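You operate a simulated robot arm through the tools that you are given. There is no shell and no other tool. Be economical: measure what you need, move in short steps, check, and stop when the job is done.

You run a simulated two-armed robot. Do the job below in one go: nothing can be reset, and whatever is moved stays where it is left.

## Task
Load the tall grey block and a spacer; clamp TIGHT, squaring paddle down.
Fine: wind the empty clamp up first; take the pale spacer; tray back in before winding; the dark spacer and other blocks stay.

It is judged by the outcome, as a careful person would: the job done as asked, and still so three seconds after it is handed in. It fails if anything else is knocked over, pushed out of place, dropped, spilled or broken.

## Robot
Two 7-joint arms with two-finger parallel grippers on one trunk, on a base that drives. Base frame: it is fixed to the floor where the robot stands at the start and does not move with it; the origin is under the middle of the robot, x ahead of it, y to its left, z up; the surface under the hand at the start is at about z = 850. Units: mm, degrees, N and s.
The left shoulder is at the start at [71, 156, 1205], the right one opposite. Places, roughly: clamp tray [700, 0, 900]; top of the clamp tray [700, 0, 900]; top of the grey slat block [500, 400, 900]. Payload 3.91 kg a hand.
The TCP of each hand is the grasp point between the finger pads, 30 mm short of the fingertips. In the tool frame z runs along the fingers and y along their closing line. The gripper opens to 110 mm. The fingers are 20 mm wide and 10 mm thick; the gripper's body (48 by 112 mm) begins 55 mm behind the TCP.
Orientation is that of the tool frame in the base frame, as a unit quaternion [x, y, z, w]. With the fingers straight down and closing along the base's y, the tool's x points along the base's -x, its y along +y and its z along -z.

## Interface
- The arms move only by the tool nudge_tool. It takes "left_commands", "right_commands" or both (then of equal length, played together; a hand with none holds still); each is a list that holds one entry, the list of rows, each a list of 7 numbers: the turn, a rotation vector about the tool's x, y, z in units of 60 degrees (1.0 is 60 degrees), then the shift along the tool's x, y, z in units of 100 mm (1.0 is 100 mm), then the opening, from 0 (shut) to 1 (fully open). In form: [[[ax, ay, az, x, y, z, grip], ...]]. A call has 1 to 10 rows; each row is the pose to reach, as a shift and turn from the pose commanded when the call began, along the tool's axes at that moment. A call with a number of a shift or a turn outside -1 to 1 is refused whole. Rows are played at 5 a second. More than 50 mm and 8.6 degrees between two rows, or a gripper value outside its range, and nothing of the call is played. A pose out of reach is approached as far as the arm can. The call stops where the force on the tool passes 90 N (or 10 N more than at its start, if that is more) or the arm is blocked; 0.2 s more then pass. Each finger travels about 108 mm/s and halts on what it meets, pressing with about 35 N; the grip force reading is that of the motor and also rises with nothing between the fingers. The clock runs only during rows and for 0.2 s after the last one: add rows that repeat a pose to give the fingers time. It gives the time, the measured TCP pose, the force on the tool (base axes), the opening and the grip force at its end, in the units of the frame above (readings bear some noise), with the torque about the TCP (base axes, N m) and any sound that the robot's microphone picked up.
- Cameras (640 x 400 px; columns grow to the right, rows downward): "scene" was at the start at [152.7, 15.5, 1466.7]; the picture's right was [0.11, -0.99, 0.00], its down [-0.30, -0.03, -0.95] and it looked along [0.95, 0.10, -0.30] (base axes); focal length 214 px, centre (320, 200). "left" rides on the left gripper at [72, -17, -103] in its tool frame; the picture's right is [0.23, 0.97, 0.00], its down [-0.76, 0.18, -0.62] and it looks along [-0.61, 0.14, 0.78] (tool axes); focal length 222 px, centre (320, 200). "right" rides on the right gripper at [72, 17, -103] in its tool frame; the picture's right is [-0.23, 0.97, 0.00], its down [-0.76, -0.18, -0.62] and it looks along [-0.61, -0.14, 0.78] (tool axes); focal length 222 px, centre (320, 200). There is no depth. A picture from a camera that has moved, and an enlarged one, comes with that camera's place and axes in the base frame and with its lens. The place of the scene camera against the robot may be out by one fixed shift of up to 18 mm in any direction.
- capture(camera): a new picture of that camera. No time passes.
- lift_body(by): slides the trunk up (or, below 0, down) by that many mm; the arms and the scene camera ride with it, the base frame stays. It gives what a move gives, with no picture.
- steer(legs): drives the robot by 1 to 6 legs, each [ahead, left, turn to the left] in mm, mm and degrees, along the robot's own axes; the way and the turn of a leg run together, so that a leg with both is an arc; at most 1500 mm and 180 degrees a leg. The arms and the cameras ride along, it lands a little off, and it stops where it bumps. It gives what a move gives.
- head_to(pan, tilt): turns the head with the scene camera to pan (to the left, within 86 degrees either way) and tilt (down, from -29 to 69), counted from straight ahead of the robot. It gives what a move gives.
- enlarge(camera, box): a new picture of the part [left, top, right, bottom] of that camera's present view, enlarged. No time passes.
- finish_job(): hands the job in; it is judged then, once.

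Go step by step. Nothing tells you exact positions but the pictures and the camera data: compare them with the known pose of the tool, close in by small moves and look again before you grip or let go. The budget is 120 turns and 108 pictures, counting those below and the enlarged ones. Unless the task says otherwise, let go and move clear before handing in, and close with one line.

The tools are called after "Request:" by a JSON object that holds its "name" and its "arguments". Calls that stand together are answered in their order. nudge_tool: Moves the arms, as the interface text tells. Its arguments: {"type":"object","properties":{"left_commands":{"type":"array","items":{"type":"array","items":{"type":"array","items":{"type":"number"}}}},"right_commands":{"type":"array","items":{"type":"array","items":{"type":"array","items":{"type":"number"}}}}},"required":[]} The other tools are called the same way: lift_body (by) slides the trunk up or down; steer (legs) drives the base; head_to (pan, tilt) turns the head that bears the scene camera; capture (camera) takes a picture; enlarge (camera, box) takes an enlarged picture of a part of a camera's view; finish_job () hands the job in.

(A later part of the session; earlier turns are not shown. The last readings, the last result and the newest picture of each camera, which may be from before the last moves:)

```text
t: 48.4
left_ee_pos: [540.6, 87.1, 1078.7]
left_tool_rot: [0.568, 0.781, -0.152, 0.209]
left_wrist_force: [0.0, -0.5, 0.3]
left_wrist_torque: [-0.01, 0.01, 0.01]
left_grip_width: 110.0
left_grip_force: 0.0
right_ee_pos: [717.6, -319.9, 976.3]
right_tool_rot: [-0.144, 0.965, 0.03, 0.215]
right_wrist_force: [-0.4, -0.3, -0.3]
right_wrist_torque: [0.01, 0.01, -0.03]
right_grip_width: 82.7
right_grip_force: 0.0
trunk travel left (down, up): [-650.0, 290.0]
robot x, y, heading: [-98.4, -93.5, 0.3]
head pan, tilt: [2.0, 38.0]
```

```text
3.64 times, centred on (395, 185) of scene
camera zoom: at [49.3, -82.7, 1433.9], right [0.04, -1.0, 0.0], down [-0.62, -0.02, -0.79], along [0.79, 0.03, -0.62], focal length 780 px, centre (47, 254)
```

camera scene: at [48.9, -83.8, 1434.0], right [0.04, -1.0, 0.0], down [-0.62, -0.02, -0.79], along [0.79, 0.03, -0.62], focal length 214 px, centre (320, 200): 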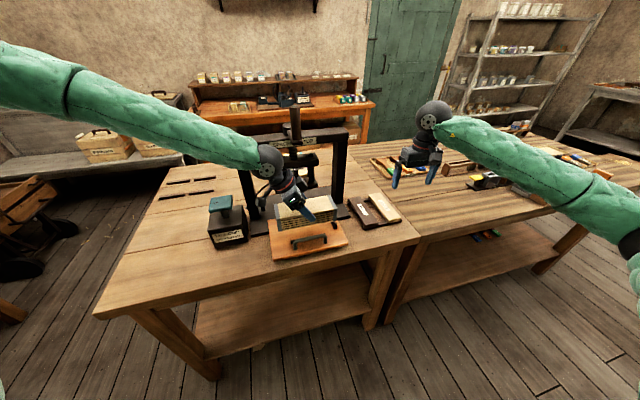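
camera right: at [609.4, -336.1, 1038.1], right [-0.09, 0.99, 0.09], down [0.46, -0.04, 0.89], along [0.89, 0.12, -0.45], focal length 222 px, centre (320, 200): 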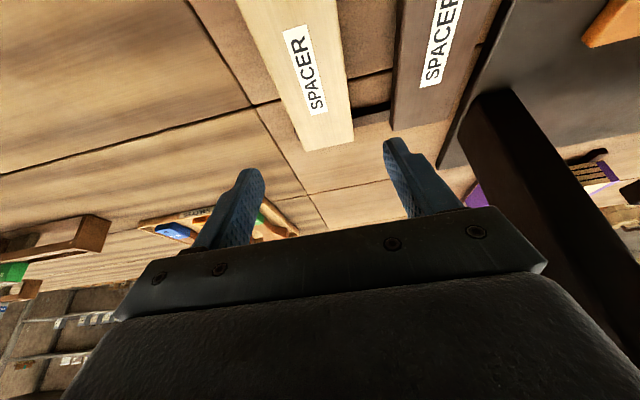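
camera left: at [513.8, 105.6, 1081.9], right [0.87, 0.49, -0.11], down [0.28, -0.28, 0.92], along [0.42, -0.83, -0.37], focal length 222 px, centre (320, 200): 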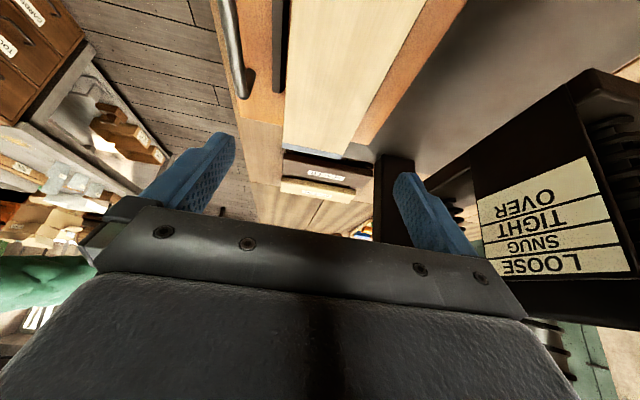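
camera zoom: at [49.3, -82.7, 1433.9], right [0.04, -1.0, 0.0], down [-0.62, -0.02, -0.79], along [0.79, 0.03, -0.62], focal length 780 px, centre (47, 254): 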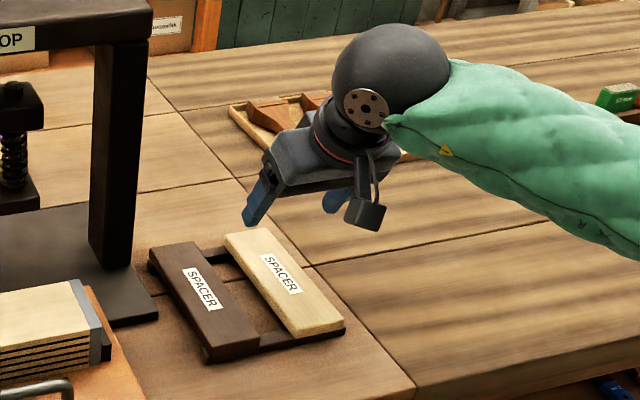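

The hand is centred over the pale spacer. I'll descend to about z 905 and check from the side.

Request:
{"name": "nudge_tool", "arguments": {"right_commands": [[[0, 0, 0, 0.1, 0, 0.214, 0.75], [0, 0, 0, 0.2, 0, 0.43, 0.75], [0, 0, 0, 0.3, 0, 0.643, 0.75], [0, 0, 0, 0.3, 0, 0.643, 0.75]]]}}

Request:
{"name": "enlarge", "arguments": {"camera": "scene", "box": [340, 170, 430, 230]}}

Request:
{"name": "capture", "arguments": {"camera": "right"}}

```text
t: 49.4
left_ee_pos: [540.7, 88.5, 1077.9]
left_tool_rot: [0.568, 0.781, -0.152, 0.209]
left_wrist_force: [-0.4, 0.0, 0.5]
left_wrist_torque: [-0.02, 0.0, 0.01]
left_grip_width: 110.0
left_grip_force: 0.0
right_ee_pos: [716.9, -319.1, 905.2]
right_tool_rot: [-0.143, 0.965, 0.03, 0.216]
right_wrist_force: [-0.7, 0.5, 0.2]
right_wrist_torque: [-0.03, -0.04, -0.01]
right_grip_width: 82.7
right_grip_force: 0.1
trunk travel left (down, up): [-650.0, 290.0]
robot x, y, heading: [-96.9, -92.1, 0.1]
head pan, tilt: [2.0, 38.0]
```

```text
6.67 times, centred on (385, 200) of scene
camera zoom: at [48.5, -81.8, 1434.0], right [0.04, -1.0, 0.0], down [-0.62, -0.02, -0.79], along [0.79, 0.03, -0.62], focal length 1430 px, centre (-113, 200)
```

zoom: 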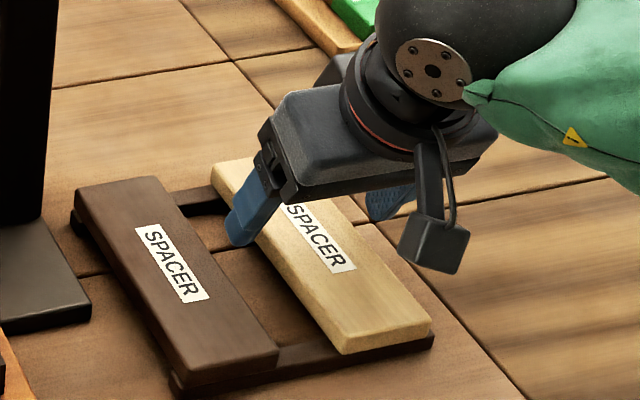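

```text
43 pictures are left
camera right: at [608.0, -335.2, 968.2], right [-0.09, 0.99, 0.09], down [0.46, -0.04, 0.89], along [0.89, 0.12, -0.45], focal length 222 px, centre (320, 200)
```

right: 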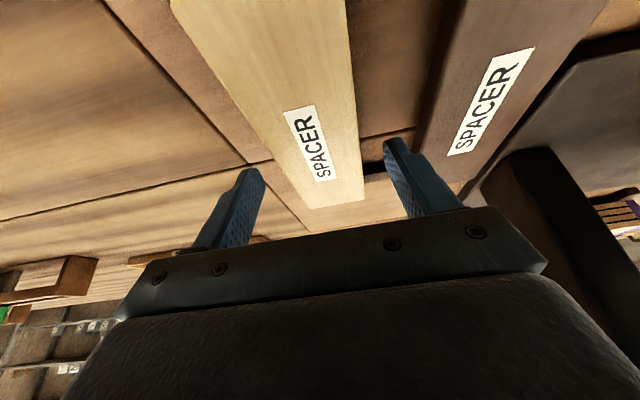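

The spacer top is at about z 878. I'll lower 9 mm, close, and lift a little.

Request:
{"name": "nudge_tool", "arguments": {"right_commands": [[[0, 0, 0, 0.038, 0, 0.082, 0.75], [0, 0, 0, 0.038, 0, 0.082, 0.75], [0, 0, 0, 0.038, 0, 0.082, 0.55], [0, 0, 0, 0.038, 0, 0.082, 0.35], [0, 0, 0, 0.038, 0, 0.082, 0.2], [0, 0, 0, 0.038, 0, 0.082, 0.1], [0, 0, 0, 0.038, 0, 0.082, 0.1]]]}}

Request:
{"name": "nudge_tool", "arguments": {"right_commands": [[[0, 0, 0, -0.04, 0, -0.09, 0], [0, 0, 0, -0.15, 0, -0.32, 0], [0, 0, 0, -0.3, 0, -0.64, 0], [0, 0, 0, -0.42, 0, -0.9, 0]]]}}

Request:
{"name": "enlarge", "arguments": {"camera": "scene", "box": [320, 130, 470, 240]}}

Request:
{"name": "capture", "arguments": {"camera": "right"}}

```text
t: 51.0
left_ee_pos: [541.3, 88.8, 1077.1]
left_tool_rot: [0.568, 0.781, -0.152, 0.21]
left_wrist_force: [0.0, -0.2, 0.1]
left_wrist_torque: [0.01, 0.02, 0.0]
left_grip_width: 109.8
left_grip_force: 0.2
right_ee_pos: [718.3, -320.6, 895.7]
right_tool_rot: [-0.143, 0.965, 0.029, 0.216]
right_wrist_force: [1.4, 0.0, 2.5]
right_wrist_torque: [-0.03, -0.08, 0.05]
right_grip_width: 55.1
right_grip_force: 34.8
trunk travel left (down, up): [-650.0, 290.0]
robot x, y, heading: [-101.0, -93.7, 0.3]
head pan, tilt: [2.0, 38.0]
```

```text
t: 52.0
left_ee_pos: [540.6, 89.4, 1079.0]
left_tool_rot: [0.568, 0.781, -0.152, 0.209]
left_wrist_force: [0.5, 0.4, -0.1]
left_wrist_torque: [-0.02, 0.02, -0.01]
left_grip_width: 110.0
left_grip_force: 0.0
right_ee_pos: [717.5, -320.5, 997.9]
right_tool_rot: [-0.144, 0.965, 0.031, 0.216]
right_wrist_force: [-0.5, 0.3, -1.1]
right_wrist_torque: [0.0, 0.02, 0.03]
right_grip_width: 55.2
right_grip_force: 34.9
trunk travel left (down, up): [-650.0, 290.0]
robot x, y, heading: [-95.9, -91.6, 0.3]
head pan, tilt: [2.0, 38.0]
```

```text
3.64 times, centred on (395, 185) of scene
camera zoom: at [48.4, -81.7, 1434.0], right [0.04, -1.0, 0.0], down [-0.62, -0.03, -0.79], along [0.79, 0.03, -0.62], focal length 780 px, centre (47, 254)
```

zoom: 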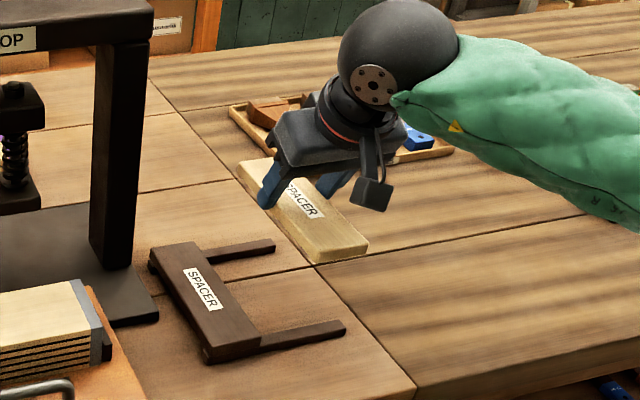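

```text
41 pictures are left
camera right: at [608.2, -335.5, 1059.3], right [-0.09, 0.99, 0.09], down [0.46, -0.04, 0.89], along [0.89, 0.12, -0.45], focal length 222 px, centre (320, 200)
```

right: 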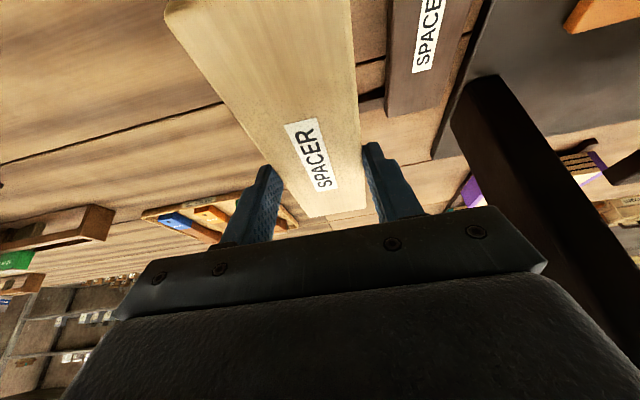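

The pale spacer is held and the dark one hasn't moved. Next I'll swing the right hand to face across the tray while the left moves off toward the paddle.

Request:
{"name": "nudge_tool", "arguments": {"right_commands": [[[-0.053, 0, -0.113, 0.05, 0.1, -0.08, 0], [-0.106, 0, -0.226, 0.09, 0.2, -0.15, 0], [-0.159, 0, -0.34, 0.14, 0.3, -0.23, 0], [-0.212, 0, -0.453, 0.18, 0.4, -0.31, 0], [-0.264, 0, -0.566, 0.23, 0.5, -0.38, 0], [-0.317, 0, -0.68, 0.27, 0.6, -0.46, 0], [-0.37, 0, -0.793, 0.32, 0.7, -0.53, 0], [-0.423, 0, -0.906, 0.365, 0.807, -0.61, 0]]], "left_commands": [[[0, 0, 0, 0.09, 0, -0.08, 1], [0, 0, 0, 0.17, 0, -0.16, 1], [0, 0, 0, 0.26, 0, -0.24, 1], [0, 0, 0, 0.34, 0, -0.31, 1], [0, 0, 0, 0.42, 0, -0.39, 1], [0, 0, 0, 0.51, 0, -0.47, 1], [0, 0, 0, 0.6, 0, -0.55, 1], [0, 0, 0, 0.68, 0, -0.62, 1]]]}}

Request:
{"name": "nudge_tool", "arguments": {"right_commands": [[[-0.044, 0, -0.094, -0.08, 0.14, 0.04, 0], [-0.087, 0, -0.187, -0.16, 0.28, 0.08, 0], [-0.131, 0, -0.281, -0.24, 0.43, 0.11, 0], [-0.175, 0, -0.374, -0.32, 0.57, 0.15, 0], [-0.2185, 0, -0.468, -0.407, 0.719, 0.19, 0]]]}}

Request:
{"name": "capture", "arguments": {"camera": "right"}}

Request:
{"name": "capture", "arguments": {"camera": "scene"}}

```text
t: 53.8
left_ee_pos: [512.5, 175.5, 1098.6]
left_tool_rot: [0.568, 0.781, -0.152, 0.209]
left_wrist_force: [0.8, 0.1, -0.1]
left_wrist_torque: [-0.01, -0.06, 0.01]
left_grip_width: 110.1
left_grip_force: 0.1
right_ee_pos: [674.3, -282.5, 1017.9]
right_tool_rot: [-0.413, 0.884, 0.088, 0.198]
right_wrist_force: [-0.9, -0.4, -1.5]
right_wrist_torque: [-0.03, 0.0, -0.01]
right_grip_width: 55.2
right_grip_force: 34.4
right hand out of reach, approached as far as the arm can: row 5, 6, 7, 8
trunk travel left (down, up): [-650.0, 290.0]
robot x, y, heading: [-102.0, -90.4, 0.3]
head pan, tilt: [2.0, 38.0]
```

```text
t: 55.0
left_ee_pos: [515.3, 178.2, 1095.1]
left_tool_rot: [0.569, 0.78, -0.155, 0.209]
left_wrist_force: [1.8, -0.4, -1.0]
left_wrist_torque: [-0.03, 0.01, -0.05]
left_grip_width: 109.9
left_grip_force: 0.0
right_ee_pos: [630.1, -232.2, 1001.6]
right_tool_rot: [-0.489, 0.84, 0.09, 0.216]
right_wrist_force: [2.4, -1.1, 1.1]
right_wrist_torque: [0.0, 0.08, 0.01]
right_grip_width: 55.2
right_grip_force: 34.8
right hand out of reach, approached as far as the arm can: row 1, 2, 3, 4, 5
trunk travel left (down, up): [-650.0, 290.0]
robot x, y, heading: [-98.8, -91.8, 0.1]
head pan, tilt: [2.0, 38.0]
```

```text
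40 pictures are left
camera right: at [558.2, -318.1, 1059.5], right [-0.74, 0.67, 0.04], down [0.31, 0.28, 0.91], along [0.6, 0.69, -0.41], focal length 222 px, centre (320, 200)
```

right: 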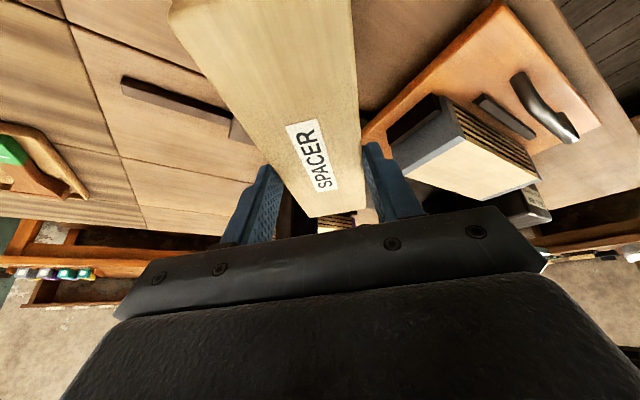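

```text
39 pictures are left
camera scene: at [52.1, -77.7, 1433.9], right [0.04, -1.0, 0.0], down [-0.62, -0.03, -0.79], along [0.79, 0.03, -0.62], focal length 214 px, centre (320, 200)
```

scene: 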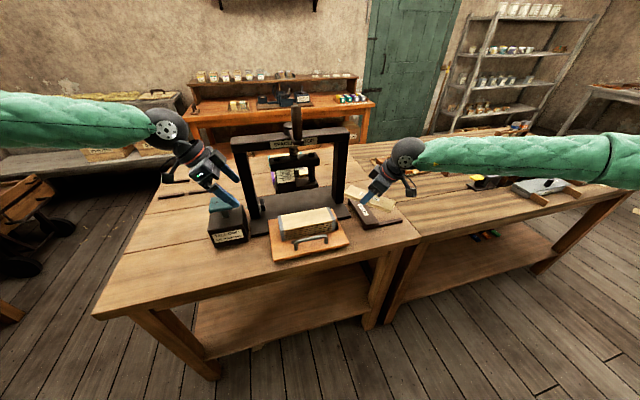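

The right wrist hits a joint limit that way, so I'll turn the other way round instead. First I'll rotate back to neutral and shift the base left again.

Request:
{"name": "nudge_tool", "arguments": {"right_commands": [[[0.056, 0.008, 0.111, 0, 0.03, -0.03, 0], [0.113, 0.015, 0.222, 0.01, 0.06, -0.06, 0], [0.169, 0.022, 0.333, 0.01, 0.09, -0.1, 0], [0.226, 0.03, 0.445, 0.02, 0.12, -0.13, 0], [0.282, 0.038, 0.556, 0.02, 0.15, -0.16, 0], [0.338, 0.045, 0.667, 0.03, 0.19, -0.2, 0], [0.395, 0.052, 0.778, 0.03, 0.22, -0.23, 0], [0.451, 0.06, 0.889, 0.04, 0.246, -0.26, 0]]]}}

Request:
{"name": "steer", "arguments": {"legs": [[0, 90, 0]]}}

Request:
{"name": "capture", "arguments": {"camera": "scene"}}

```text
t: 56.8
left_ee_pos: [513.3, 175.4, 1098.6]
left_tool_rot: [0.569, 0.781, -0.153, 0.209]
left_wrist_force: [-0.3, 0.1, -0.2]
left_wrist_torque: [0.0, 0.01, -0.01]
left_grip_width: 110.2
left_grip_force: 0.0
right_ee_pos: [602.2, -232.7, 1016.8]
right_tool_rot: [-0.005, 0.972, -0.029, 0.231]
right_wrist_force: [0.6, 0.8, -1.3]
right_wrist_torque: [-0.01, -0.01, 0.01]
right_grip_width: 55.3
right_grip_force: 35.4
trunk travel left (down, up): [-650.0, 290.0]
robot x, y, heading: [-101.0, -92.4, -0.1]
head pan, tilt: [2.0, 38.0]
```

```text
t: 57.9
left_ee_pos: [512.4, 266.6, 1096.6]
left_tool_rot: [0.569, 0.781, -0.153, 0.21]
left_wrist_force: [0.1, 0.6, -0.1]
left_wrist_torque: [-0.03, 0.01, -0.01]
left_grip_width: 110.1
left_grip_force: 0.0
right_ee_pos: [603.2, -141.3, 1018.1]
right_tool_rot: [-0.004, 0.972, -0.03, 0.232]
right_wrist_force: [1.0, 0.9, -0.8]
right_wrist_torque: [-0.01, -0.05, 0.0]
right_grip_width: 55.4
right_grip_force: 35.6
trunk travel left (down, up): [-650.0, 290.0]
robot x, y, heading: [-97.4, 1.9, 0.3]
head pan, tilt: [2.0, 38.0]
```

```text
38 pictures are left
camera scene: at [48.2, 10.6, 1434.0], right [0.04, -1.0, 0.0], down [-0.62, -0.03, -0.79], along [0.79, 0.03, -0.62], focal length 214 px, centre (320, 200)
```

scene: 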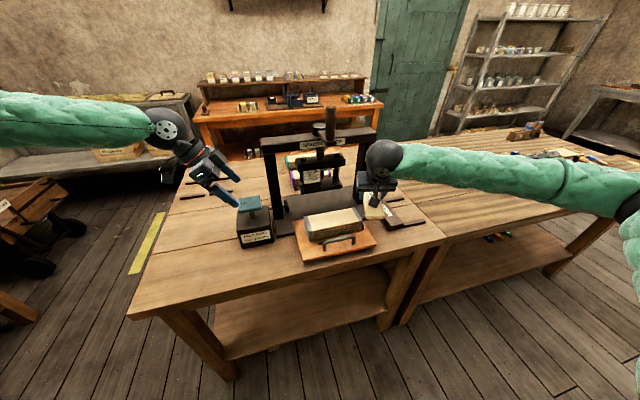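

I'll level the spacer, then turn it clockwise until it lies along the block, in front of the tray.

Request:
{"name": "nudge_tool", "arguments": {"right_commands": [[[-0.051, 0.028, 0.024, 0, 0, 0, 0], [-0.051, 0.028, 0.024, 0, 0, 0, 0]]]}}

Request:
{"name": "nudge_tool", "arguments": {"right_commands": [[[0.053, 0, 0.113, 0.07, 0.04, -0.02, 0], [0.106, 0, 0.226, 0.15, 0.08, -0.03, 0], [0.159, 0, 0.34, 0.22, 0.12, -0.05, 0], [0.212, 0, 0.453, 0.29, 0.16, -0.06, 0], [0.265, 0, 0.566, 0.36, 0.2, -0.08, 0], [0.318, 0, 0.679, 0.44, 0.24, -0.1, 0], [0.371, 0, 0.792, 0.51, 0.28, -0.11, 0], [0.424, 0, 0.9056, 0.58, 0.31, -0.13, 0]]]}}

Request:
{"name": "nudge_tool", "arguments": {"right_commands": [[[0.04, 0, 0.086, 0, 0, 0, 0], [0.0806, 0, 0.172, 0, 0, 0, 0], [0.0806, 0, 0.172, 0, 0, 0, 0]]]}}

Request:
{"name": "enlarge", "arguments": {"camera": "scene", "box": [250, 130, 430, 270]}}

Request:
{"name": "capture", "arguments": {"camera": "right"}}

```text
t: 58.5
left_ee_pos: [511.9, 267.4, 1097.5]
left_tool_rot: [0.568, 0.78, -0.153, 0.211]
left_wrist_force: [-0.7, -0.3, -0.5]
left_wrist_torque: [-0.06, 0.01, -0.02]
left_grip_width: 110.1
left_grip_force: 0.0
right_ee_pos: [603.2, -140.9, 1018.5]
right_tool_rot: [0.001, 0.976, 0.0, 0.219]
right_wrist_force: [-0.1, -0.2, -0.6]
right_wrist_torque: [0.0, 0.01, 0.01]
right_grip_width: 55.4
right_grip_force: 34.8
trunk travel left (down, up): [-650.0, 290.0]
robot x, y, heading: [-100.8, 0.6, 0.4]
head pan, tilt: [2.0, 38.0]
```

```text
t: 60.3
left_ee_pos: [511.3, 265.2, 1098.8]
left_tool_rot: [0.568, 0.781, -0.152, 0.209]
left_wrist_force: [0.0, 0.1, -0.1]
left_wrist_torque: [-0.02, 0.0, -0.01]
left_grip_width: 110.2
left_grip_force: 0.0
right_ee_pos: [544.9, -110.2, 1006.3]
right_tool_rot: [0.489, 0.844, -0.109, 0.189]
right_wrist_force: [-0.3, -1.0, -1.4]
right_wrist_torque: [-0.01, 0.02, 0.03]
right_grip_width: 55.2
right_grip_force: 34.9
trunk travel left (down, up): [-650.0, 290.0]
robot x, y, heading: [-95.6, -2.9, 0.4]
head pan, tilt: [2.0, 38.0]
```

```text
t: 61.1
left_ee_pos: [512.6, 266.2, 1098.4]
left_tool_rot: [0.568, 0.781, -0.152, 0.209]
left_wrist_force: [-0.5, 0.6, 0.5]
left_wrist_torque: [0.03, 0.01, -0.04]
left_grip_width: 110.1
left_grip_force: 0.1
right_ee_pos: [544.2, -112.2, 1004.3]
right_tool_rot: [0.571, 0.791, -0.126, 0.177]
right_wrist_force: [-0.4, -0.5, -1.0]
right_wrist_torque: [-0.01, 0.01, -0.02]
right_grip_width: 55.3
right_grip_force: 35.2
trunk travel left (down, up): [-650.0, 290.0]
robot x, y, heading: [-98.2, -0.8, 0.2]
head pan, tilt: [2.0, 38.0]
```

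```text
2.86 times, centred on (340, 200) of scene
camera zoom: at [48.2, 8.5, 1434.0], right [0.04, -1.0, 0.0], down [-0.62, -0.02, -0.79], along [0.79, 0.03, -0.62], focal length 613 px, centre (263, 200)
```

zoom: 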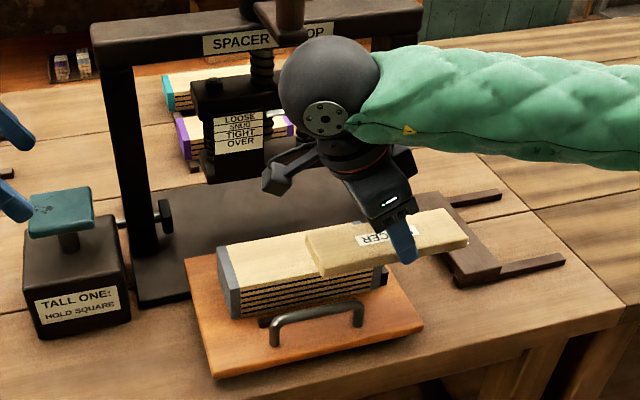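

```text
36 pictures are left
camera right: at [526.7, -2.9, 1068.5], right [0.99, 0.11, 0.1], down [-0.04, -0.46, 0.89], along [0.14, -0.88, -0.45], focal length 222 px, centre (320, 200)
```

right: 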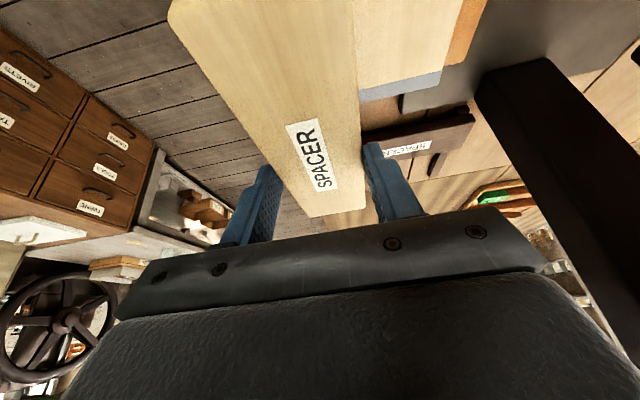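

The spacer is level and aligned along the block. I'll move over the block centre at about z 985.

Request:
{"name": "nudge_tool", "arguments": {"right_commands": [[[0, 0, 0, 0.2, 0.15, -0.07, 0], [0, 0, 0, 0.4, 0.29, -0.14, 0], [0, 0, 0, 0.6, 0.44, -0.2, 0], [0, 0, 0, 0.77, 0.585, -0.24, 0], [0, 0, 0, 0.81, 0.585, -0.158, 0], [0, 0, 0, 0.81, 0.585, -0.158, 0]]]}}

Request:
{"name": "enlarge", "arguments": {"camera": "scene", "box": [260, 170, 410, 270]}}

Request:
{"name": "capture", "arguments": {"camera": "right"}}

```text
t: 62.5
left_ee_pos: [512.4, 265.2, 1098.7]
left_tool_rot: [0.568, 0.781, -0.152, 0.209]
left_wrist_force: [-0.4, 0.4, 0.0]
left_wrist_torque: [-0.02, -0.01, -0.05]
left_grip_width: 110.0
left_grip_force: 0.0
right_ee_pos: [575.1, -15.6, 984.4]
right_tool_rot: [0.571, 0.791, -0.127, 0.178]
right_wrist_force: [0.6, -0.5, -1.7]
right_wrist_torque: [-0.05, -0.02, -0.01]
right_grip_width: 55.4
right_grip_force: 35.2
trunk travel left (down, up): [-650.0, 290.0]
robot x, y, heading: [-97.2, -1.5, 0.2]
head pan, tilt: [2.0, 38.0]
```

```text
4.00 times, centred on (335, 220) of scene
camera zoom: at [48.3, 9.5, 1434.0], right [0.04, -1.0, 0.0], down [-0.62, -0.03, -0.79], along [0.79, 0.03, -0.62], focal length 858 px, centre (260, 120)
```

zoom: 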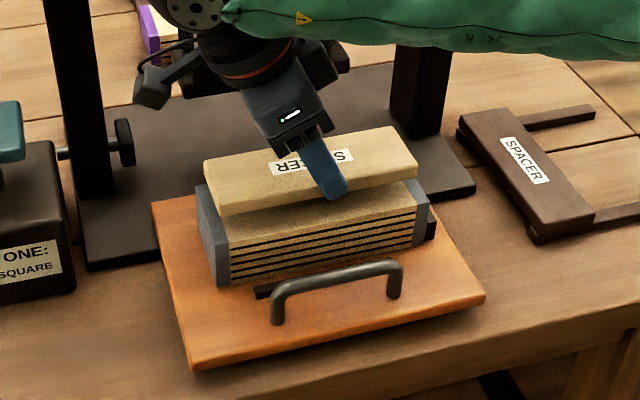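

```text
34 pictures are left
camera right: at [556.7, 92.7, 1047.3], right [0.99, 0.11, 0.1], down [-0.04, -0.46, 0.89], along [0.15, -0.88, -0.45], focal length 222 px, centre (320, 200)
```

right: 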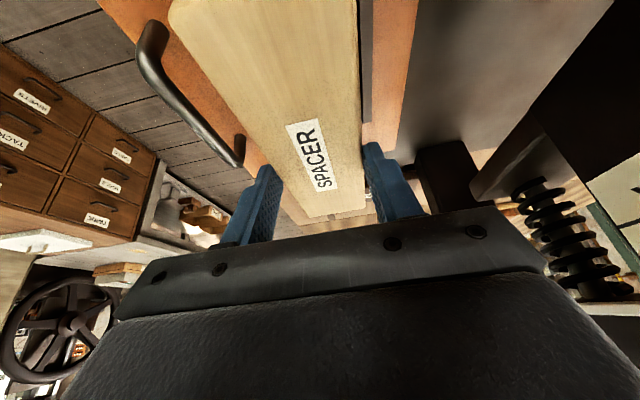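

The spacer is well centred over the block. I'll lower it onto the block with force watching.

Request:
{"name": "nudge_tool", "arguments": {"right_commands": [[[0, 0, 0, 0.03, 0, 0.063, 0], [0, 0, 0, 0.064, 0, 0.136, 0], [0, 0, 0, 0.064, 0, 0.136, 0]]]}}

Request:
{"name": "nudge_tool", "arguments": {"right_commands": [[[0, 0, 0, 0.013, 0, 0.027, 0], [0, 0, 0, 0.013, 0, 0.027, 0]]]}}

Request:
{"name": "nudge_tool", "arguments": {"right_commands": [[[0, 0, 0, 0.013, 0, 0.027, 0], [0, 0, 0, 0.013, 0, 0.027, 0]]]}}

```text
t: 63.3
left_ee_pos: [512.8, 265.8, 1098.2]
left_tool_rot: [0.568, 0.781, -0.152, 0.209]
left_wrist_force: [-0.4, 1.5, -0.9]
left_wrist_torque: [-0.03, -0.02, 0.01]
left_grip_width: 109.7
left_grip_force: 0.2
right_ee_pos: [575.3, -17.1, 969.5]
right_tool_rot: [0.572, 0.791, -0.127, 0.177]
right_wrist_force: [-0.5, 0.2, -0.8]
right_wrist_torque: [0.02, 0.01, 0.01]
right_grip_width: 55.4
right_grip_force: 35.0
trunk travel left (down, up): [-650.0, 290.0]
robot x, y, heading: [-99.7, 1.8, 0.6]
head pan, tilt: [2.0, 38.0]
```

```text
t: 63.9
left_ee_pos: [512.3, 266.6, 1098.4]
left_tool_rot: [0.569, 0.781, -0.153, 0.209]
left_wrist_force: [-0.2, 0.6, 0.4]
left_wrist_torque: [0.01, 0.02, 0.02]
left_grip_width: 110.2
left_grip_force: 0.0
right_ee_pos: [575.6, -15.5, 967.0]
right_tool_rot: [0.572, 0.791, -0.126, 0.177]
right_wrist_force: [-0.1, 0.2, 1.7]
right_wrist_torque: [-0.29, 0.0, 0.04]
right_grip_width: 55.4
right_grip_force: 35.4
trunk travel left (down, up): [-650.0, 290.0]
robot x, y, heading: [-95.7, 3.2, 0.2]
head pan, tilt: [2.0, 38.0]
```

```text
t: 64.5
left_ee_pos: [511.6, 265.2, 1100.6]
left_tool_rot: [0.569, 0.781, -0.152, 0.21]
left_wrist_force: [0.9, 0.8, 0.1]
left_wrist_torque: [0.0, -0.01, 0.0]
left_grip_width: 110.2
left_grip_force: 0.2
right_ee_pos: [575.5, -16.7, 965.8]
right_tool_rot: [0.572, 0.791, -0.125, 0.179]
right_wrist_force: [1.5, -3.4, 30.0]
right_wrist_torque: [-0.58, -0.07, 0.07]
right_grip_width: 55.2
right_grip_force: 35.2
trunk travel left (down, up): [-650.0, 290.0]
robot x, y, heading: [-99.4, 0.0, 0.1]
head pan, tilt: [2.0, 38.0]
```

The spacer rests on the block. I'll open, back out along the fingers, drive back 100 mm and re-orient for the handle.

Request:
{"name": "nudge_tool", "arguments": {"right_commands": [[[0, 0, 0, -0.006, 0, -0.014, 0.05], [0, 0, 0, -0.006, 0, -0.014, 0.65], [0, 0, 0, -0.006, 0, -0.014, 0.75], [0, 0, 0, -0.006, 0, -0.014, 0.75], [0, 0, 0, 0, 0, -0.25, 0.75], [0, 0, 0, 0, 0, -0.6, 0.75], [0, 0, 0, 0, 0, -0.95, 0.75]]]}}

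Request:
{"name": "steer", "arguments": {"legs": [[-100, 0, 0]]}}

Request:
{"name": "nudge_tool", "arguments": {"right_commands": [[[0, 0.104, 0, -0.16, -0.1, 0.02, 1], [0, 0.208, 0, -0.32, -0.2, 0.04, 1], [0, 0.312, 0, -0.48, -0.3, 0.06, 1], [0, 0.417, 0, -0.63, -0.41, 0.075, 1]]]}}

Request:
{"name": "enlarge", "arguments": {"camera": "scene", "box": [220, 110, 420, 240]}}

```text
t: 66.1
left_ee_pos: [511.7, 265.9, 1097.9]
left_tool_rot: [0.569, 0.781, -0.152, 0.21]
left_wrist_force: [-0.1, 0.0, 0.4]
left_wrist_torque: [-0.01, -0.02, -0.02]
left_grip_width: 109.9
left_grip_force: 0.1
right_ee_pos: [561.7, 23.8, 1051.4]
right_tool_rot: [0.571, 0.792, -0.126, 0.177]
right_wrist_force: [0.1, 0.1, 0.0]
right_wrist_torque: [-0.01, -0.03, 0.01]
right_grip_width: 82.6
right_grip_force: 0.0
trunk travel left (down, up): [-650.0, 290.0]
robot x, y, heading: [-99.0, -1.2, 0.3]
head pan, tilt: [2.0, 38.0]
```

```text
t: 67.3
left_ee_pos: [410.6, 264.8, 1099.1]
left_tool_rot: [0.57, 0.78, -0.153, 0.209]
left_wrist_force: [-0.1, 0.0, -0.1]
left_wrist_torque: [0.0, 0.01, 0.01]
left_grip_width: 110.0
left_grip_force: 0.1
right_ee_pos: [460.8, 20.4, 1051.4]
right_tool_rot: [0.572, 0.791, -0.126, 0.178]
right_wrist_force: [-0.1, -0.5, 0.2]
right_wrist_torque: [-0.05, -0.04, 0.0]
right_grip_width: 82.4
right_grip_force: 0.0
trunk travel left (down, up): [-650.0, 290.0]
robot x, y, heading: [-199.0, 1.5, 0.4]
head pan, tilt: [2.0, 38.0]
```

```text
t: 68.3
left_ee_pos: [412.7, 263.8, 1098.4]
left_tool_rot: [0.57, 0.779, -0.153, 0.209]
left_wrist_force: [0.8, 0.2, -0.2]
left_wrist_torque: [-0.01, 0.01, -0.02]
left_grip_width: 110.0
left_grip_force: 0.1
right_ee_pos: [443.2, -47.6, 1069.5]
right_tool_rot: [0.586, 0.81, 0.003, 0.0]
right_wrist_force: [0.2, -0.4, 0.2]
right_wrist_torque: [-0.03, -0.02, 0.01]
right_grip_width: 110.1
right_grip_force: 0.0
trunk travel left (down, up): [-650.0, 290.0]
robot x, y, heading: [-199.5, 0.1, 0.0]
head pan, tilt: [2.0, 38.0]
```

```text
3.08 times, centred on (320, 175) of scene
camera zoom: at [-52.6, 6.7, 1434.2], right [0.04, -1.0, 0.0], down [-0.62, -0.02, -0.79], along [0.79, 0.03, -0.62], focal length 660 px, centre (320, 277)
```

zoom: 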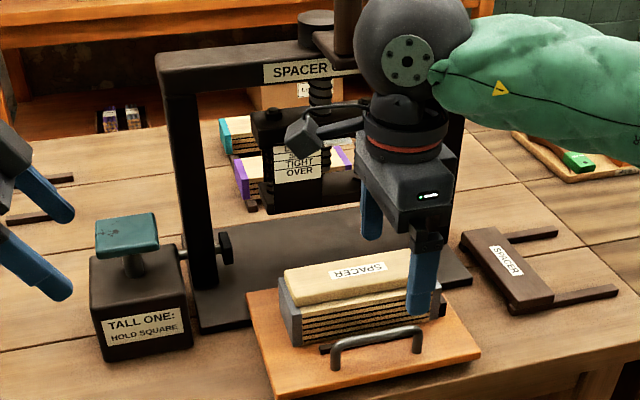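

The spacer sits squarely on the block. I'll tilt to the earlier handle pre-grasp pose.

Request:
{"name": "nudge_tool", "arguments": {"right_commands": [[[-0.117, 0, 0, -0.01, -0.01, 0.14, 1], [-0.233, 0, 0, -0.02, -0.02, 0.28, 0.8], [-0.35, 0, 0, -0.03, -0.03, 0.43, 0.6], [-0.467, 0, 0, -0.04, -0.03, 0.57, 0.4], [-0.583, 0, 0, -0.04, -0.035, 0.715, 0.37], [-0.583, 0, 0, -0.04, -0.035, 0.715, 0.37]]]}}

Request:
{"name": "capture", "arguments": {"camera": "right"}}

```text
t: 69.7
left_ee_pos: [412.8, 263.8, 1097.8]
left_tool_rot: [0.569, 0.78, -0.152, 0.21]
left_wrist_force: [0.1, 0.5, 0.1]
left_wrist_torque: [0.0, 0.01, -0.02]
left_grip_width: 110.0
left_grip_force: 0.0
right_ee_pos: [440.1, -52.3, 998.1]
right_tool_rot: [0.558, 0.773, 0.245, 0.178]
right_wrist_force: [0.5, 0.4, 0.3]
right_wrist_torque: [0.03, -0.02, -0.01]
right_grip_width: 40.7
right_grip_force: 0.1
trunk travel left (down, up): [-650.0, 290.0]
robot x, y, heading: [-198.6, 3.0, 0.3]
head pan, tilt: [2.0, 38.0]
```

```text
32 pictures are left
camera right: at [374.6, 2.1, 1093.1], right [0.83, 0.04, 0.56], down [-0.24, -0.88, 0.41], along [0.51, -0.47, -0.72], focal length 222 px, centre (320, 200)
```

right: 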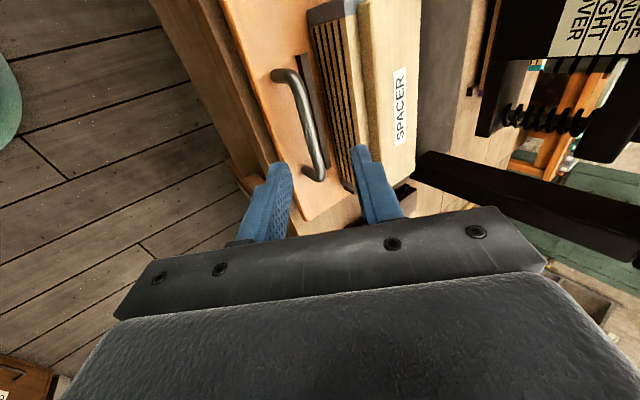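

The view matches the earlier pre-grasp. I'll advance 90 mm with a narrower opening and close on the handle.

Request:
{"name": "nudge_tool", "arguments": {"right_commands": [[[0, 0, 0, 0, 0.01, 0.2, 0.3], [0, 0, 0, 0, 0.01, 0.45, 0.3], [0, 0, 0, 0, 0.01, 0.7, 0.3], [0, 0, 0, 0, 0.01, 0.9, 0.3], [0, 0, 0, 0, 0.01, 0.9, 0.15], [0, 0, 0, 0, 0.01, 0.9, 0], [0, 0, 0, 0, 0.01, 0.9, 0]]]}}

Request:
{"name": "capture", "arguments": {"camera": "right"}}

```text
t: 71.3
left_ee_pos: [412.4, 263.8, 1097.7]
left_tool_rot: [0.569, 0.78, -0.152, 0.209]
left_wrist_force: [0.1, -0.5, 0.0]
left_wrist_torque: [-0.02, 0.01, 0.01]
left_grip_width: 109.8
left_grip_force: 0.0
right_ee_pos: [490.7, -38.8, 927.3]
right_tool_rot: [0.558, 0.773, 0.244, 0.177]
right_wrist_force: [-0.8, 0.1, -3.4]
right_wrist_torque: [0.42, 0.17, -0.65]
right_grip_width: 11.6
right_grip_force: 45.1
trunk travel left (down, up): [-650.0, 290.0]
robot x, y, heading: [-195.5, -1.1, -0.0]
head pan, tilt: [2.0, 38.0]
```

```text
31 pictures are left
camera right: at [425.1, 16.4, 1021.2], right [0.83, 0.04, 0.56], down [-0.24, -0.88, 0.41], along [0.51, -0.47, -0.72], focal length 222 px, centre (320, 200)
```

right: 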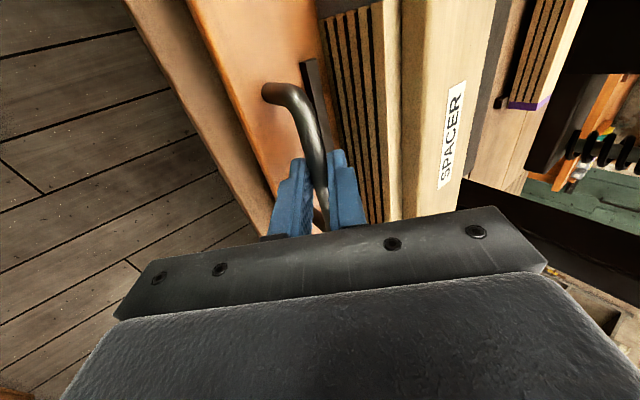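

The handle is gripped. I'll push the tray in gently, 100 mm first.

Request:
{"name": "nudge_tool", "arguments": {"right_commands": [[[0, 0, 0, 0, 0.06, 0.042, 0], [0, 0, 0, 0, 0.15, 0.106, 0], [0, 0, 0, 0, 0.26, 0.184, 0], [0, 0, 0, 0, 0.37, 0.262, 0], [0, 0, 0, 0, 0.48, 0.34, 0], [0, 0, 0, 0, 0.6, 0.425, 0], [0, 0, 0, 0, 0.71, 0.503, 0], [0, 0, 0, 0, 0.78, 0.552, 0], [0, 0, 0, 0, 0.816, 0.578, 0], [0, 0, 0, 0, 0.816, 0.578, 0]]]}}

Request:
{"name": "enlarge", "arguments": {"camera": "scene", "box": [240, 110, 400, 220]}}

```text
t: 73.5
left_ee_pos: [412.8, 263.1, 1097.8]
left_tool_rot: [0.57, 0.78, -0.153, 0.209]
left_wrist_force: [-0.4, 0.1, -0.7]
left_wrist_torque: [-0.01, 0.0, 0.01]
left_grip_width: 109.9
left_grip_force: 0.0
right_ee_pos: [584.2, -7.2, 925.7]
right_tool_rot: [0.558, 0.772, 0.245, 0.179]
right_wrist_force: [1.6, -7.6, 2.7]
right_wrist_torque: [0.11, 0.06, -0.81]
right_grip_width: 11.7
right_grip_force: 45.3
trunk travel left (down, up): [-650.0, 290.0]
robot x, y, heading: [-195.7, -0.2, 0.3]
head pan, tilt: [2.0, 38.0]
```

```text
3.64 times, centred on (320, 165) of scene
camera zoom: at [-52.1, 7.4, 1434.1], right [0.04, -1.0, 0.0], down [-0.62, -0.02, -0.79], along [0.79, 0.03, -0.62], focal length 780 px, centre (320, 327)
```

zoom: 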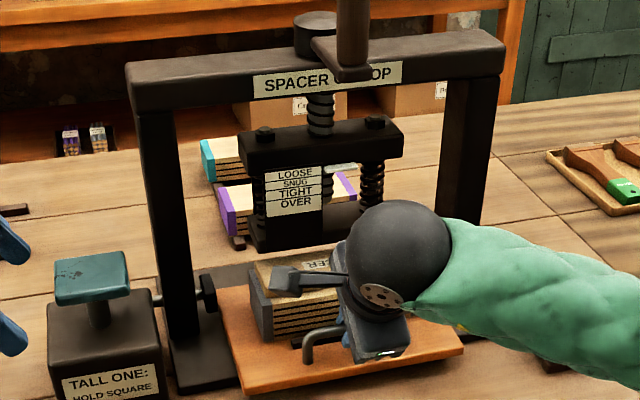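

All is stable. I'll push the remaining ~47 mm until it seats.

Request:
{"name": "nudge_tool", "arguments": {"right_commands": [[[0, 0, 0, 0, 0.08, 0.057, 0], [0, 0, 0, 0, 0.16, 0.114, 0], [0, 0, 0, 0, 0.24, 0.17, 0], [0, 0, 0, 0, 0.32, 0.227, 0], [0, 0, 0, 0, 0.37, 0.262, 0], [0, 0, 0, 0, 0.4, 0.283, 0], [0, 0, 0, 0, 0.4, 0.283, 0]]]}}

Request:
{"name": "enlarge", "arguments": {"camera": "scene", "box": [240, 110, 400, 220]}}

```text
t: 75.1
left_ee_pos: [410.1, 262.6, 1100.9]
left_tool_rot: [0.57, 0.78, -0.153, 0.209]
left_wrist_force: [-0.4, -0.5, -0.1]
left_wrist_torque: [0.01, -0.02, -0.05]
left_grip_width: 110.2
left_grip_force: 0.1
right_ee_pos: [628.6, 7.9, 926.5]
right_tool_rot: [0.558, 0.773, 0.244, 0.178]
right_wrist_force: [-11.9, -22.5, 16.0]
right_wrist_torque: [0.02, 0.09, -0.82]
right_grip_width: 11.6
right_grip_force: 44.8
trunk travel left (down, up): [-650.0, 290.0]
robot x, y, heading: [-199.0, -1.5, -0.0]
head pan, tilt: [2.0, 38.0]
```

```text
3.64 times, centred on (320, 165) of scene
camera zoom: at [-54.7, 6.0, 1434.4], right [0.04, -1.0, 0.0], down [-0.61, -0.02, -0.79], along [0.79, 0.03, -0.61], focal length 780 px, centre (320, 327)
```

zoom: 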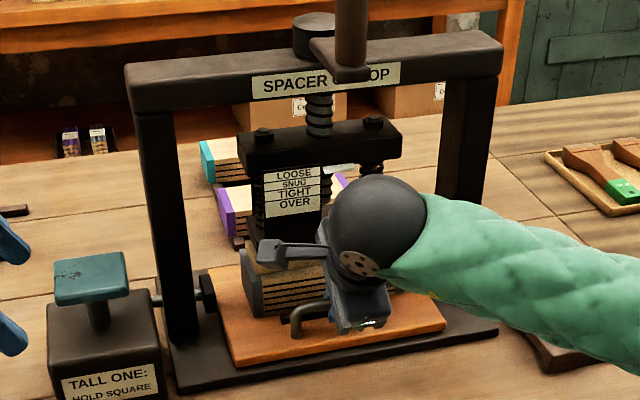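

The tray is fully home (the handle pose matches the original). I'll release and back away.

Request:
{"name": "nudge_tool", "arguments": {"right_commands": [[[0, 0, 0, 0, -0.01, -0.01, 0.15], [0, 0, 0, 0, -0.01, -0.01, 0.27], [0, 0, 0, 0, -0.01, -0.2, 0.3], [0, 0, 0, 0, -0.01, -0.5, 0.4], [0, 0, 0, 0, -0.01, -0.9, 0.8]]]}}

Request:
{"name": "nudge_tool", "arguments": {"right_commands": [[[0.117, 0, 0, -0.09, -0.09, -0.18, 1], [0.233, 0, 0, -0.18, -0.17, -0.37, 1], [0.35, 0, 0, -0.27, -0.26, -0.55, 1], [0.467, 0, 0, -0.36, -0.35, -0.74, 1], [0.583, 0, 0, -0.444, -0.433, -0.92, 1]]]}}

Request:
{"name": "enlarge", "arguments": {"camera": "scene", "box": [240, 110, 400, 220]}}

```text
t: 76.3
left_ee_pos: [412.4, 263.7, 1098.5]
left_tool_rot: [0.57, 0.78, -0.153, 0.208]
left_wrist_force: [0.4, 0.9, 0.1]
left_wrist_torque: [0.01, -0.05, 0.03]
left_grip_width: 110.0
left_grip_force: 0.1
right_ee_pos: [579.5, -6.8, 998.4]
right_tool_rot: [0.558, 0.773, 0.244, 0.178]
right_wrist_force: [0.2, 0.1, 0.7]
right_wrist_torque: [0.0, 0.0, 0.04]
right_grip_width: 88.4
right_grip_force: 0.0
trunk travel left (down, up): [-650.0, 290.0]
robot x, y, heading: [-202.0, -1.6, -0.2]
head pan, tilt: [2.0, 38.0]
```

```text
t: 77.5
left_ee_pos: [412.3, 263.9, 1098.6]
left_tool_rot: [0.569, 0.781, -0.152, 0.208]
left_wrist_force: [0.3, -0.2, -0.3]
left_wrist_torque: [-0.02, -0.02, -0.02]
left_grip_width: 110.1
left_grip_force: 0.0
right_ee_pos: [511.3, -76.9, 1050.6]
right_tool_rot: [0.585, 0.811, 0.0, 0.001]
right_wrist_force: [0.3, 0.6, -0.2]
right_wrist_torque: [0.01, 0.03, -0.02]
right_grip_width: 110.0
right_grip_force: 0.0
trunk travel left (down, up): [-650.0, 290.0]
robot x, y, heading: [-199.8, 0.4, 0.2]
head pan, tilt: [2.0, 38.0]
```

```text
3.64 times, centred on (320, 165) of scene
camera zoom: at [-51.9, 8.2, 1434.0], right [0.04, -1.0, 0.0], down [-0.62, -0.02, -0.79], along [0.79, 0.03, -0.62], focal length 780 px, centre (320, 327)
```

zoom: 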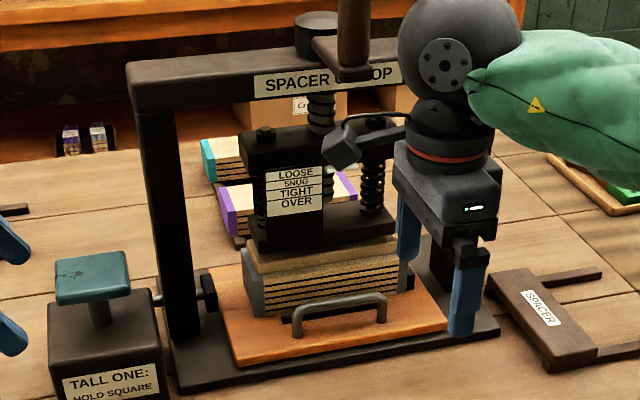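

The tray is home with the spacer on top under the jaw. I'll raise and unwind the right hand, close the left fingers, and drive forward 170 mm.

Request:
{"name": "nudge_tool", "arguments": {"right_commands": [[[0, 0, -0.125, 0, 0, -0.12, 1], [0, 0, -0.25, 0, 0, -0.25, 1], [0, 0, -0.375, 0, 0, -0.37, 1], [0, 0, -0.5, 0, 0, -0.5, 1], [0, 0, -0.625, 0, 0, -0.62, 1], [0, 0, -0.75, 0, 0, -0.75, 1], [0, 0, -0.875, 0, 0, -0.87, 1], [0, 0, -1, 0, 0, -1, 1]]], "left_commands": [[[0, 0, 0, 0, 0, 0, 0.8], [0, 0, 0, 0, 0, 0, 0.6], [0, 0, 0, 0, 0, 0, 0.4], [0, 0, 0, 0, 0, 0, 0.2], [0, 0, 0, 0, 0, 0, 0], [0, 0, 0, 0, 0, 0, 0], [0, 0, 0, 0, 0, 0, 0], [0, 0, 0, 0, 0, 0, 0]]]}}

Request:
{"name": "nudge_tool", "arguments": {"right_commands": [[[0, 0, -0.1, 0, 0, -0.34, 1], [0, 0, -0.193, 0, 0, -0.67, 1], [0, 0, -0.193, 0, 0, -1, 1]]]}}

Request:
{"name": "nudge_tool", "arguments": {"right_commands": [[[0, 0, 0, 0, 0, -0.34, 1], [0, 0, 0, 0, 0, -0.67, 1], [0, 0, 0, 0, 0, -1, 1]]]}}

Request:
{"name": "steer", "arguments": {"legs": [[170, 0, 0]]}}

Request:
{"name": "capture", "arguments": {"camera": "right"}}

Request:
{"name": "capture", "arguments": {"camera": "left"}}

Request:
{"name": "capture", "arguments": {"camera": "scene"}}

```text
t: 79.3
left_ee_pos: [412.5, 265.5, 1099.3]
left_tool_rot: [0.57, 0.78, -0.152, 0.208]
left_wrist_force: [-0.5, -0.1, 0.3]
left_wrist_torque: [0.0, -0.01, 0.02]
left_grip_width: 0.4
left_grip_force: 34.9
right_ee_pos: [511.2, -76.1, 1148.2]
right_tool_rot: [0.101, 0.995, 0.0, 0.002]
right_wrist_force: [0.2, -0.4, 0.3]
right_wrist_torque: [0.01, 0.0, 0.02]
right_grip_width: 110.3
right_grip_force: 0.0
trunk travel left (down, up): [-650.0, 290.0]
robot x, y, heading: [-201.5, -0.7, 0.3]
head pan, tilt: [2.0, 38.0]
```

```text
t: 80.1
left_ee_pos: [411.1, 264.0, 1098.3]
left_tool_rot: [0.57, 0.78, -0.153, 0.208]
left_wrist_force: [-0.5, 0.8, 0.1]
left_wrist_torque: [0.02, -0.01, -0.02]
left_grip_width: 0.0
left_grip_force: 34.9
right_ee_pos: [509.1, -75.2, 1246.2]
right_tool_rot: [0.001, 1.0, -0.001, 0.001]
right_wrist_force: [-0.6, 0.1, -0.9]
right_wrist_torque: [0.0, 0.04, 0.02]
right_grip_width: 110.1
right_grip_force: 0.0
trunk travel left (down, up): [-650.0, 290.0]
robot x, y, heading: [-196.1, -2.8, 0.2]
head pan, tilt: [2.0, 38.0]
```

```text
t: 80.9
left_ee_pos: [411.9, 264.0, 1099.0]
left_tool_rot: [0.57, 0.78, -0.152, 0.209]
left_wrist_force: [-0.5, -0.3, 0.1]
left_wrist_torque: [0.03, 0.04, -0.01]
left_grip_width: 0.1
left_grip_force: 34.5
right_ee_pos: [509.4, -75.1, 1349.0]
right_tool_rot: [0.0, 1.0, -0.001, 0.001]
right_wrist_force: [-1.0, -0.2, 0.2]
right_wrist_torque: [0.01, -0.02, 0.02]
right_grip_width: 109.8
right_grip_force: 0.0
trunk travel left (down, up): [-650.0, 290.0]
robot x, y, heading: [-199.7, 0.0, 0.1]
head pan, tilt: [2.0, 38.0]
```

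```text
t: 82.3
left_ee_pos: [582.9, 267.2, 1098.0]
left_tool_rot: [0.568, 0.781, -0.153, 0.209]
left_wrist_force: [-0.2, -0.3, 0.5]
left_wrist_torque: [-0.04, 0.02, 0.01]
left_grip_width: 0.0
left_grip_force: 35.1
right_ee_pos: [684.4, -73.4, 1347.1]
right_tool_rot: [-0.001, 1.0, 0.0, 0.001]
right_wrist_force: [0.2, 0.3, -0.5]
right_wrist_torque: [0.03, 0.03, 0.01]
right_grip_width: 109.8
right_grip_force: 0.0
trunk travel left (down, up): [-650.0, 290.0]
robot x, y, heading: [-25.6, 3.2, 0.3]
head pan, tilt: [2.0, 38.0]
```

```text
27 pictures are left
camera right: at [611.2, -56.5, 1451.2], right [0.23, 0.97, 0.0], down [0.76, -0.18, 0.62], along [0.61, -0.14, -0.78], focal length 222 px, centre (320, 200)
```

right: 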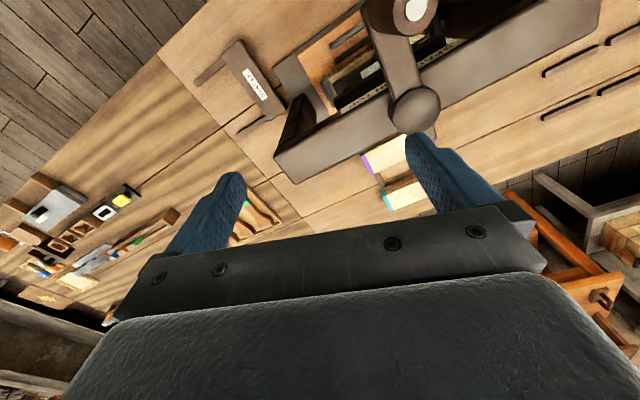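

```text
26 pictures are left
camera left: at [532.2, 370.7, 1151.0], right [0.87, 0.49, -0.11], down [0.28, -0.28, 0.92], along [0.42, -0.83, -0.37], focal length 222 px, centre (320, 200)
```

left: 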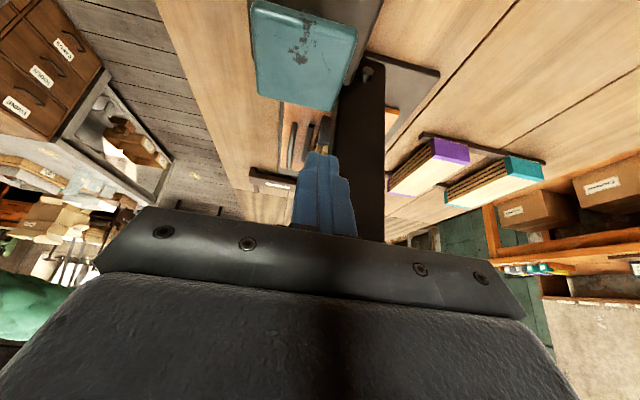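

```text
25 pictures are left
camera scene: at [120.0, 9.5, 1434.0], right [0.04, -1.0, 0.0], down [-0.62, -0.03, -0.79], along [0.79, 0.03, -0.62], focal length 214 px, centre (320, 200)
```

scene: 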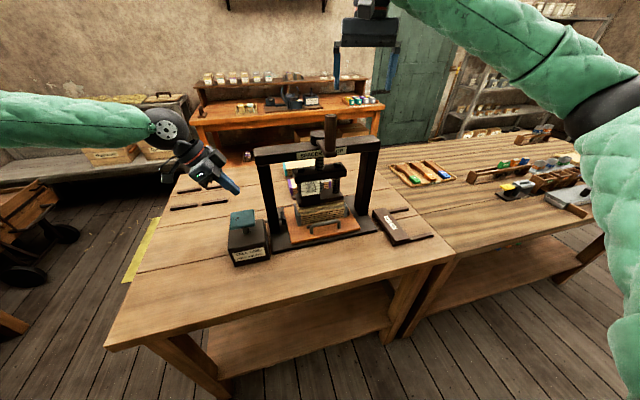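

The paddle is at about (561, 252, ~988) and the knob at about (617.5, -2). I'll bring the left closed fingers just above the paddle and the right hand above the knob.

Request:
{"name": "nudge_tool", "arguments": {"right_commands": [[[0, 0, 0, 0.22, 0.24, 0, 1], [0, 0, 0, 0.45, 0.48, 0, 1], [0, 0, 0, 0.67, 0.71, 0, 1], [0, 0, 0, 0.67, 0.71, 0, 1]]], "left_commands": [[[0, 0, 0, 0.06, -0.247, -0.04, 0], [0, 0, 0, 0.2, -0.247, 0.2, 0], [0, 0, 0, 0.34, -0.247, 0.43, 0], [0, 0, 0, 0.41, -0.247, 0.549, 0]]]}}

Request:
{"name": "capture", "arguments": {"camera": "right"}}

Request:
{"name": "enlarge", "arguments": {"camera": "scene", "box": [200, 160, 360, 270]}}

```text
t: 83.3
left_ee_pos: [556.5, 266.5, 1031.2]
left_tool_rot: [0.568, 0.781, -0.152, 0.21]
left_wrist_force: [0.3, 0.1, 0.6]
left_wrist_torque: [0.01, 0.01, 0.03]
left_grip_width: 0.0
left_grip_force: 34.6
right_ee_pos: [614.6, 0.9, 1346.5]
right_tool_rot: [-0.001, 1.0, 0.0, 0.002]
right_wrist_force: [0.1, 0.8, -0.2]
right_wrist_torque: [0.01, 0.0, 0.02]
right_grip_width: 110.2
right_grip_force: 0.1
trunk travel left (down, up): [-650.0, 290.0]
robot x, y, heading: [-24.4, 2.0, 0.5]
head pan, tilt: [2.0, 38.0]
```

```text
24 pictures are left
camera right: at [543.0, 16.4, 1450.9], right [0.23, 0.97, 0.0], down [0.76, -0.18, 0.63], along [0.61, -0.14, -0.78], focal length 222 px, centre (320, 200)
```

right: 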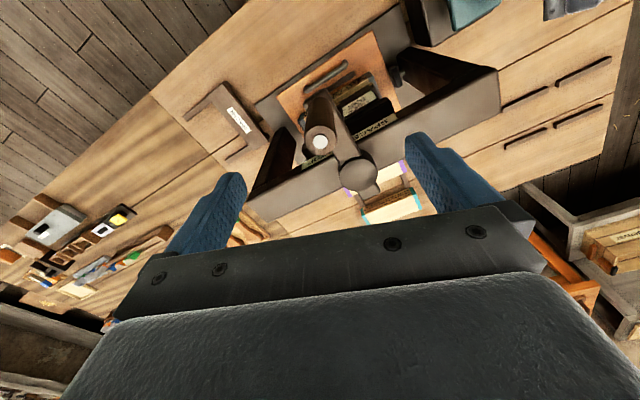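

```text
3.64 times, centred on (280, 215) of scene
camera zoom: at [118.5, 8.9, 1434.2], right [0.04, -1.0, 0.0], down [-0.62, -0.03, -0.79], along [0.79, 0.03, -0.62], focal length 780 px, centre (466, 146)
```

zoom: 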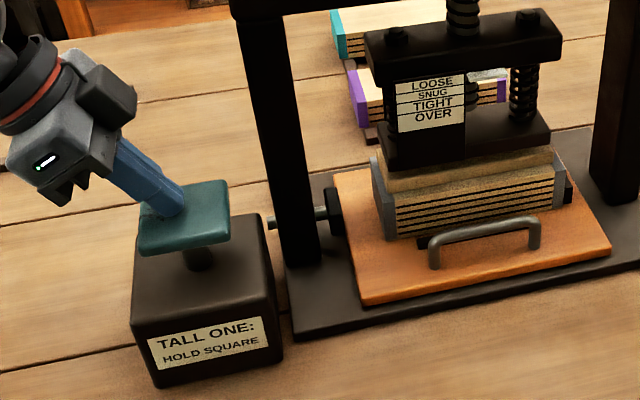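

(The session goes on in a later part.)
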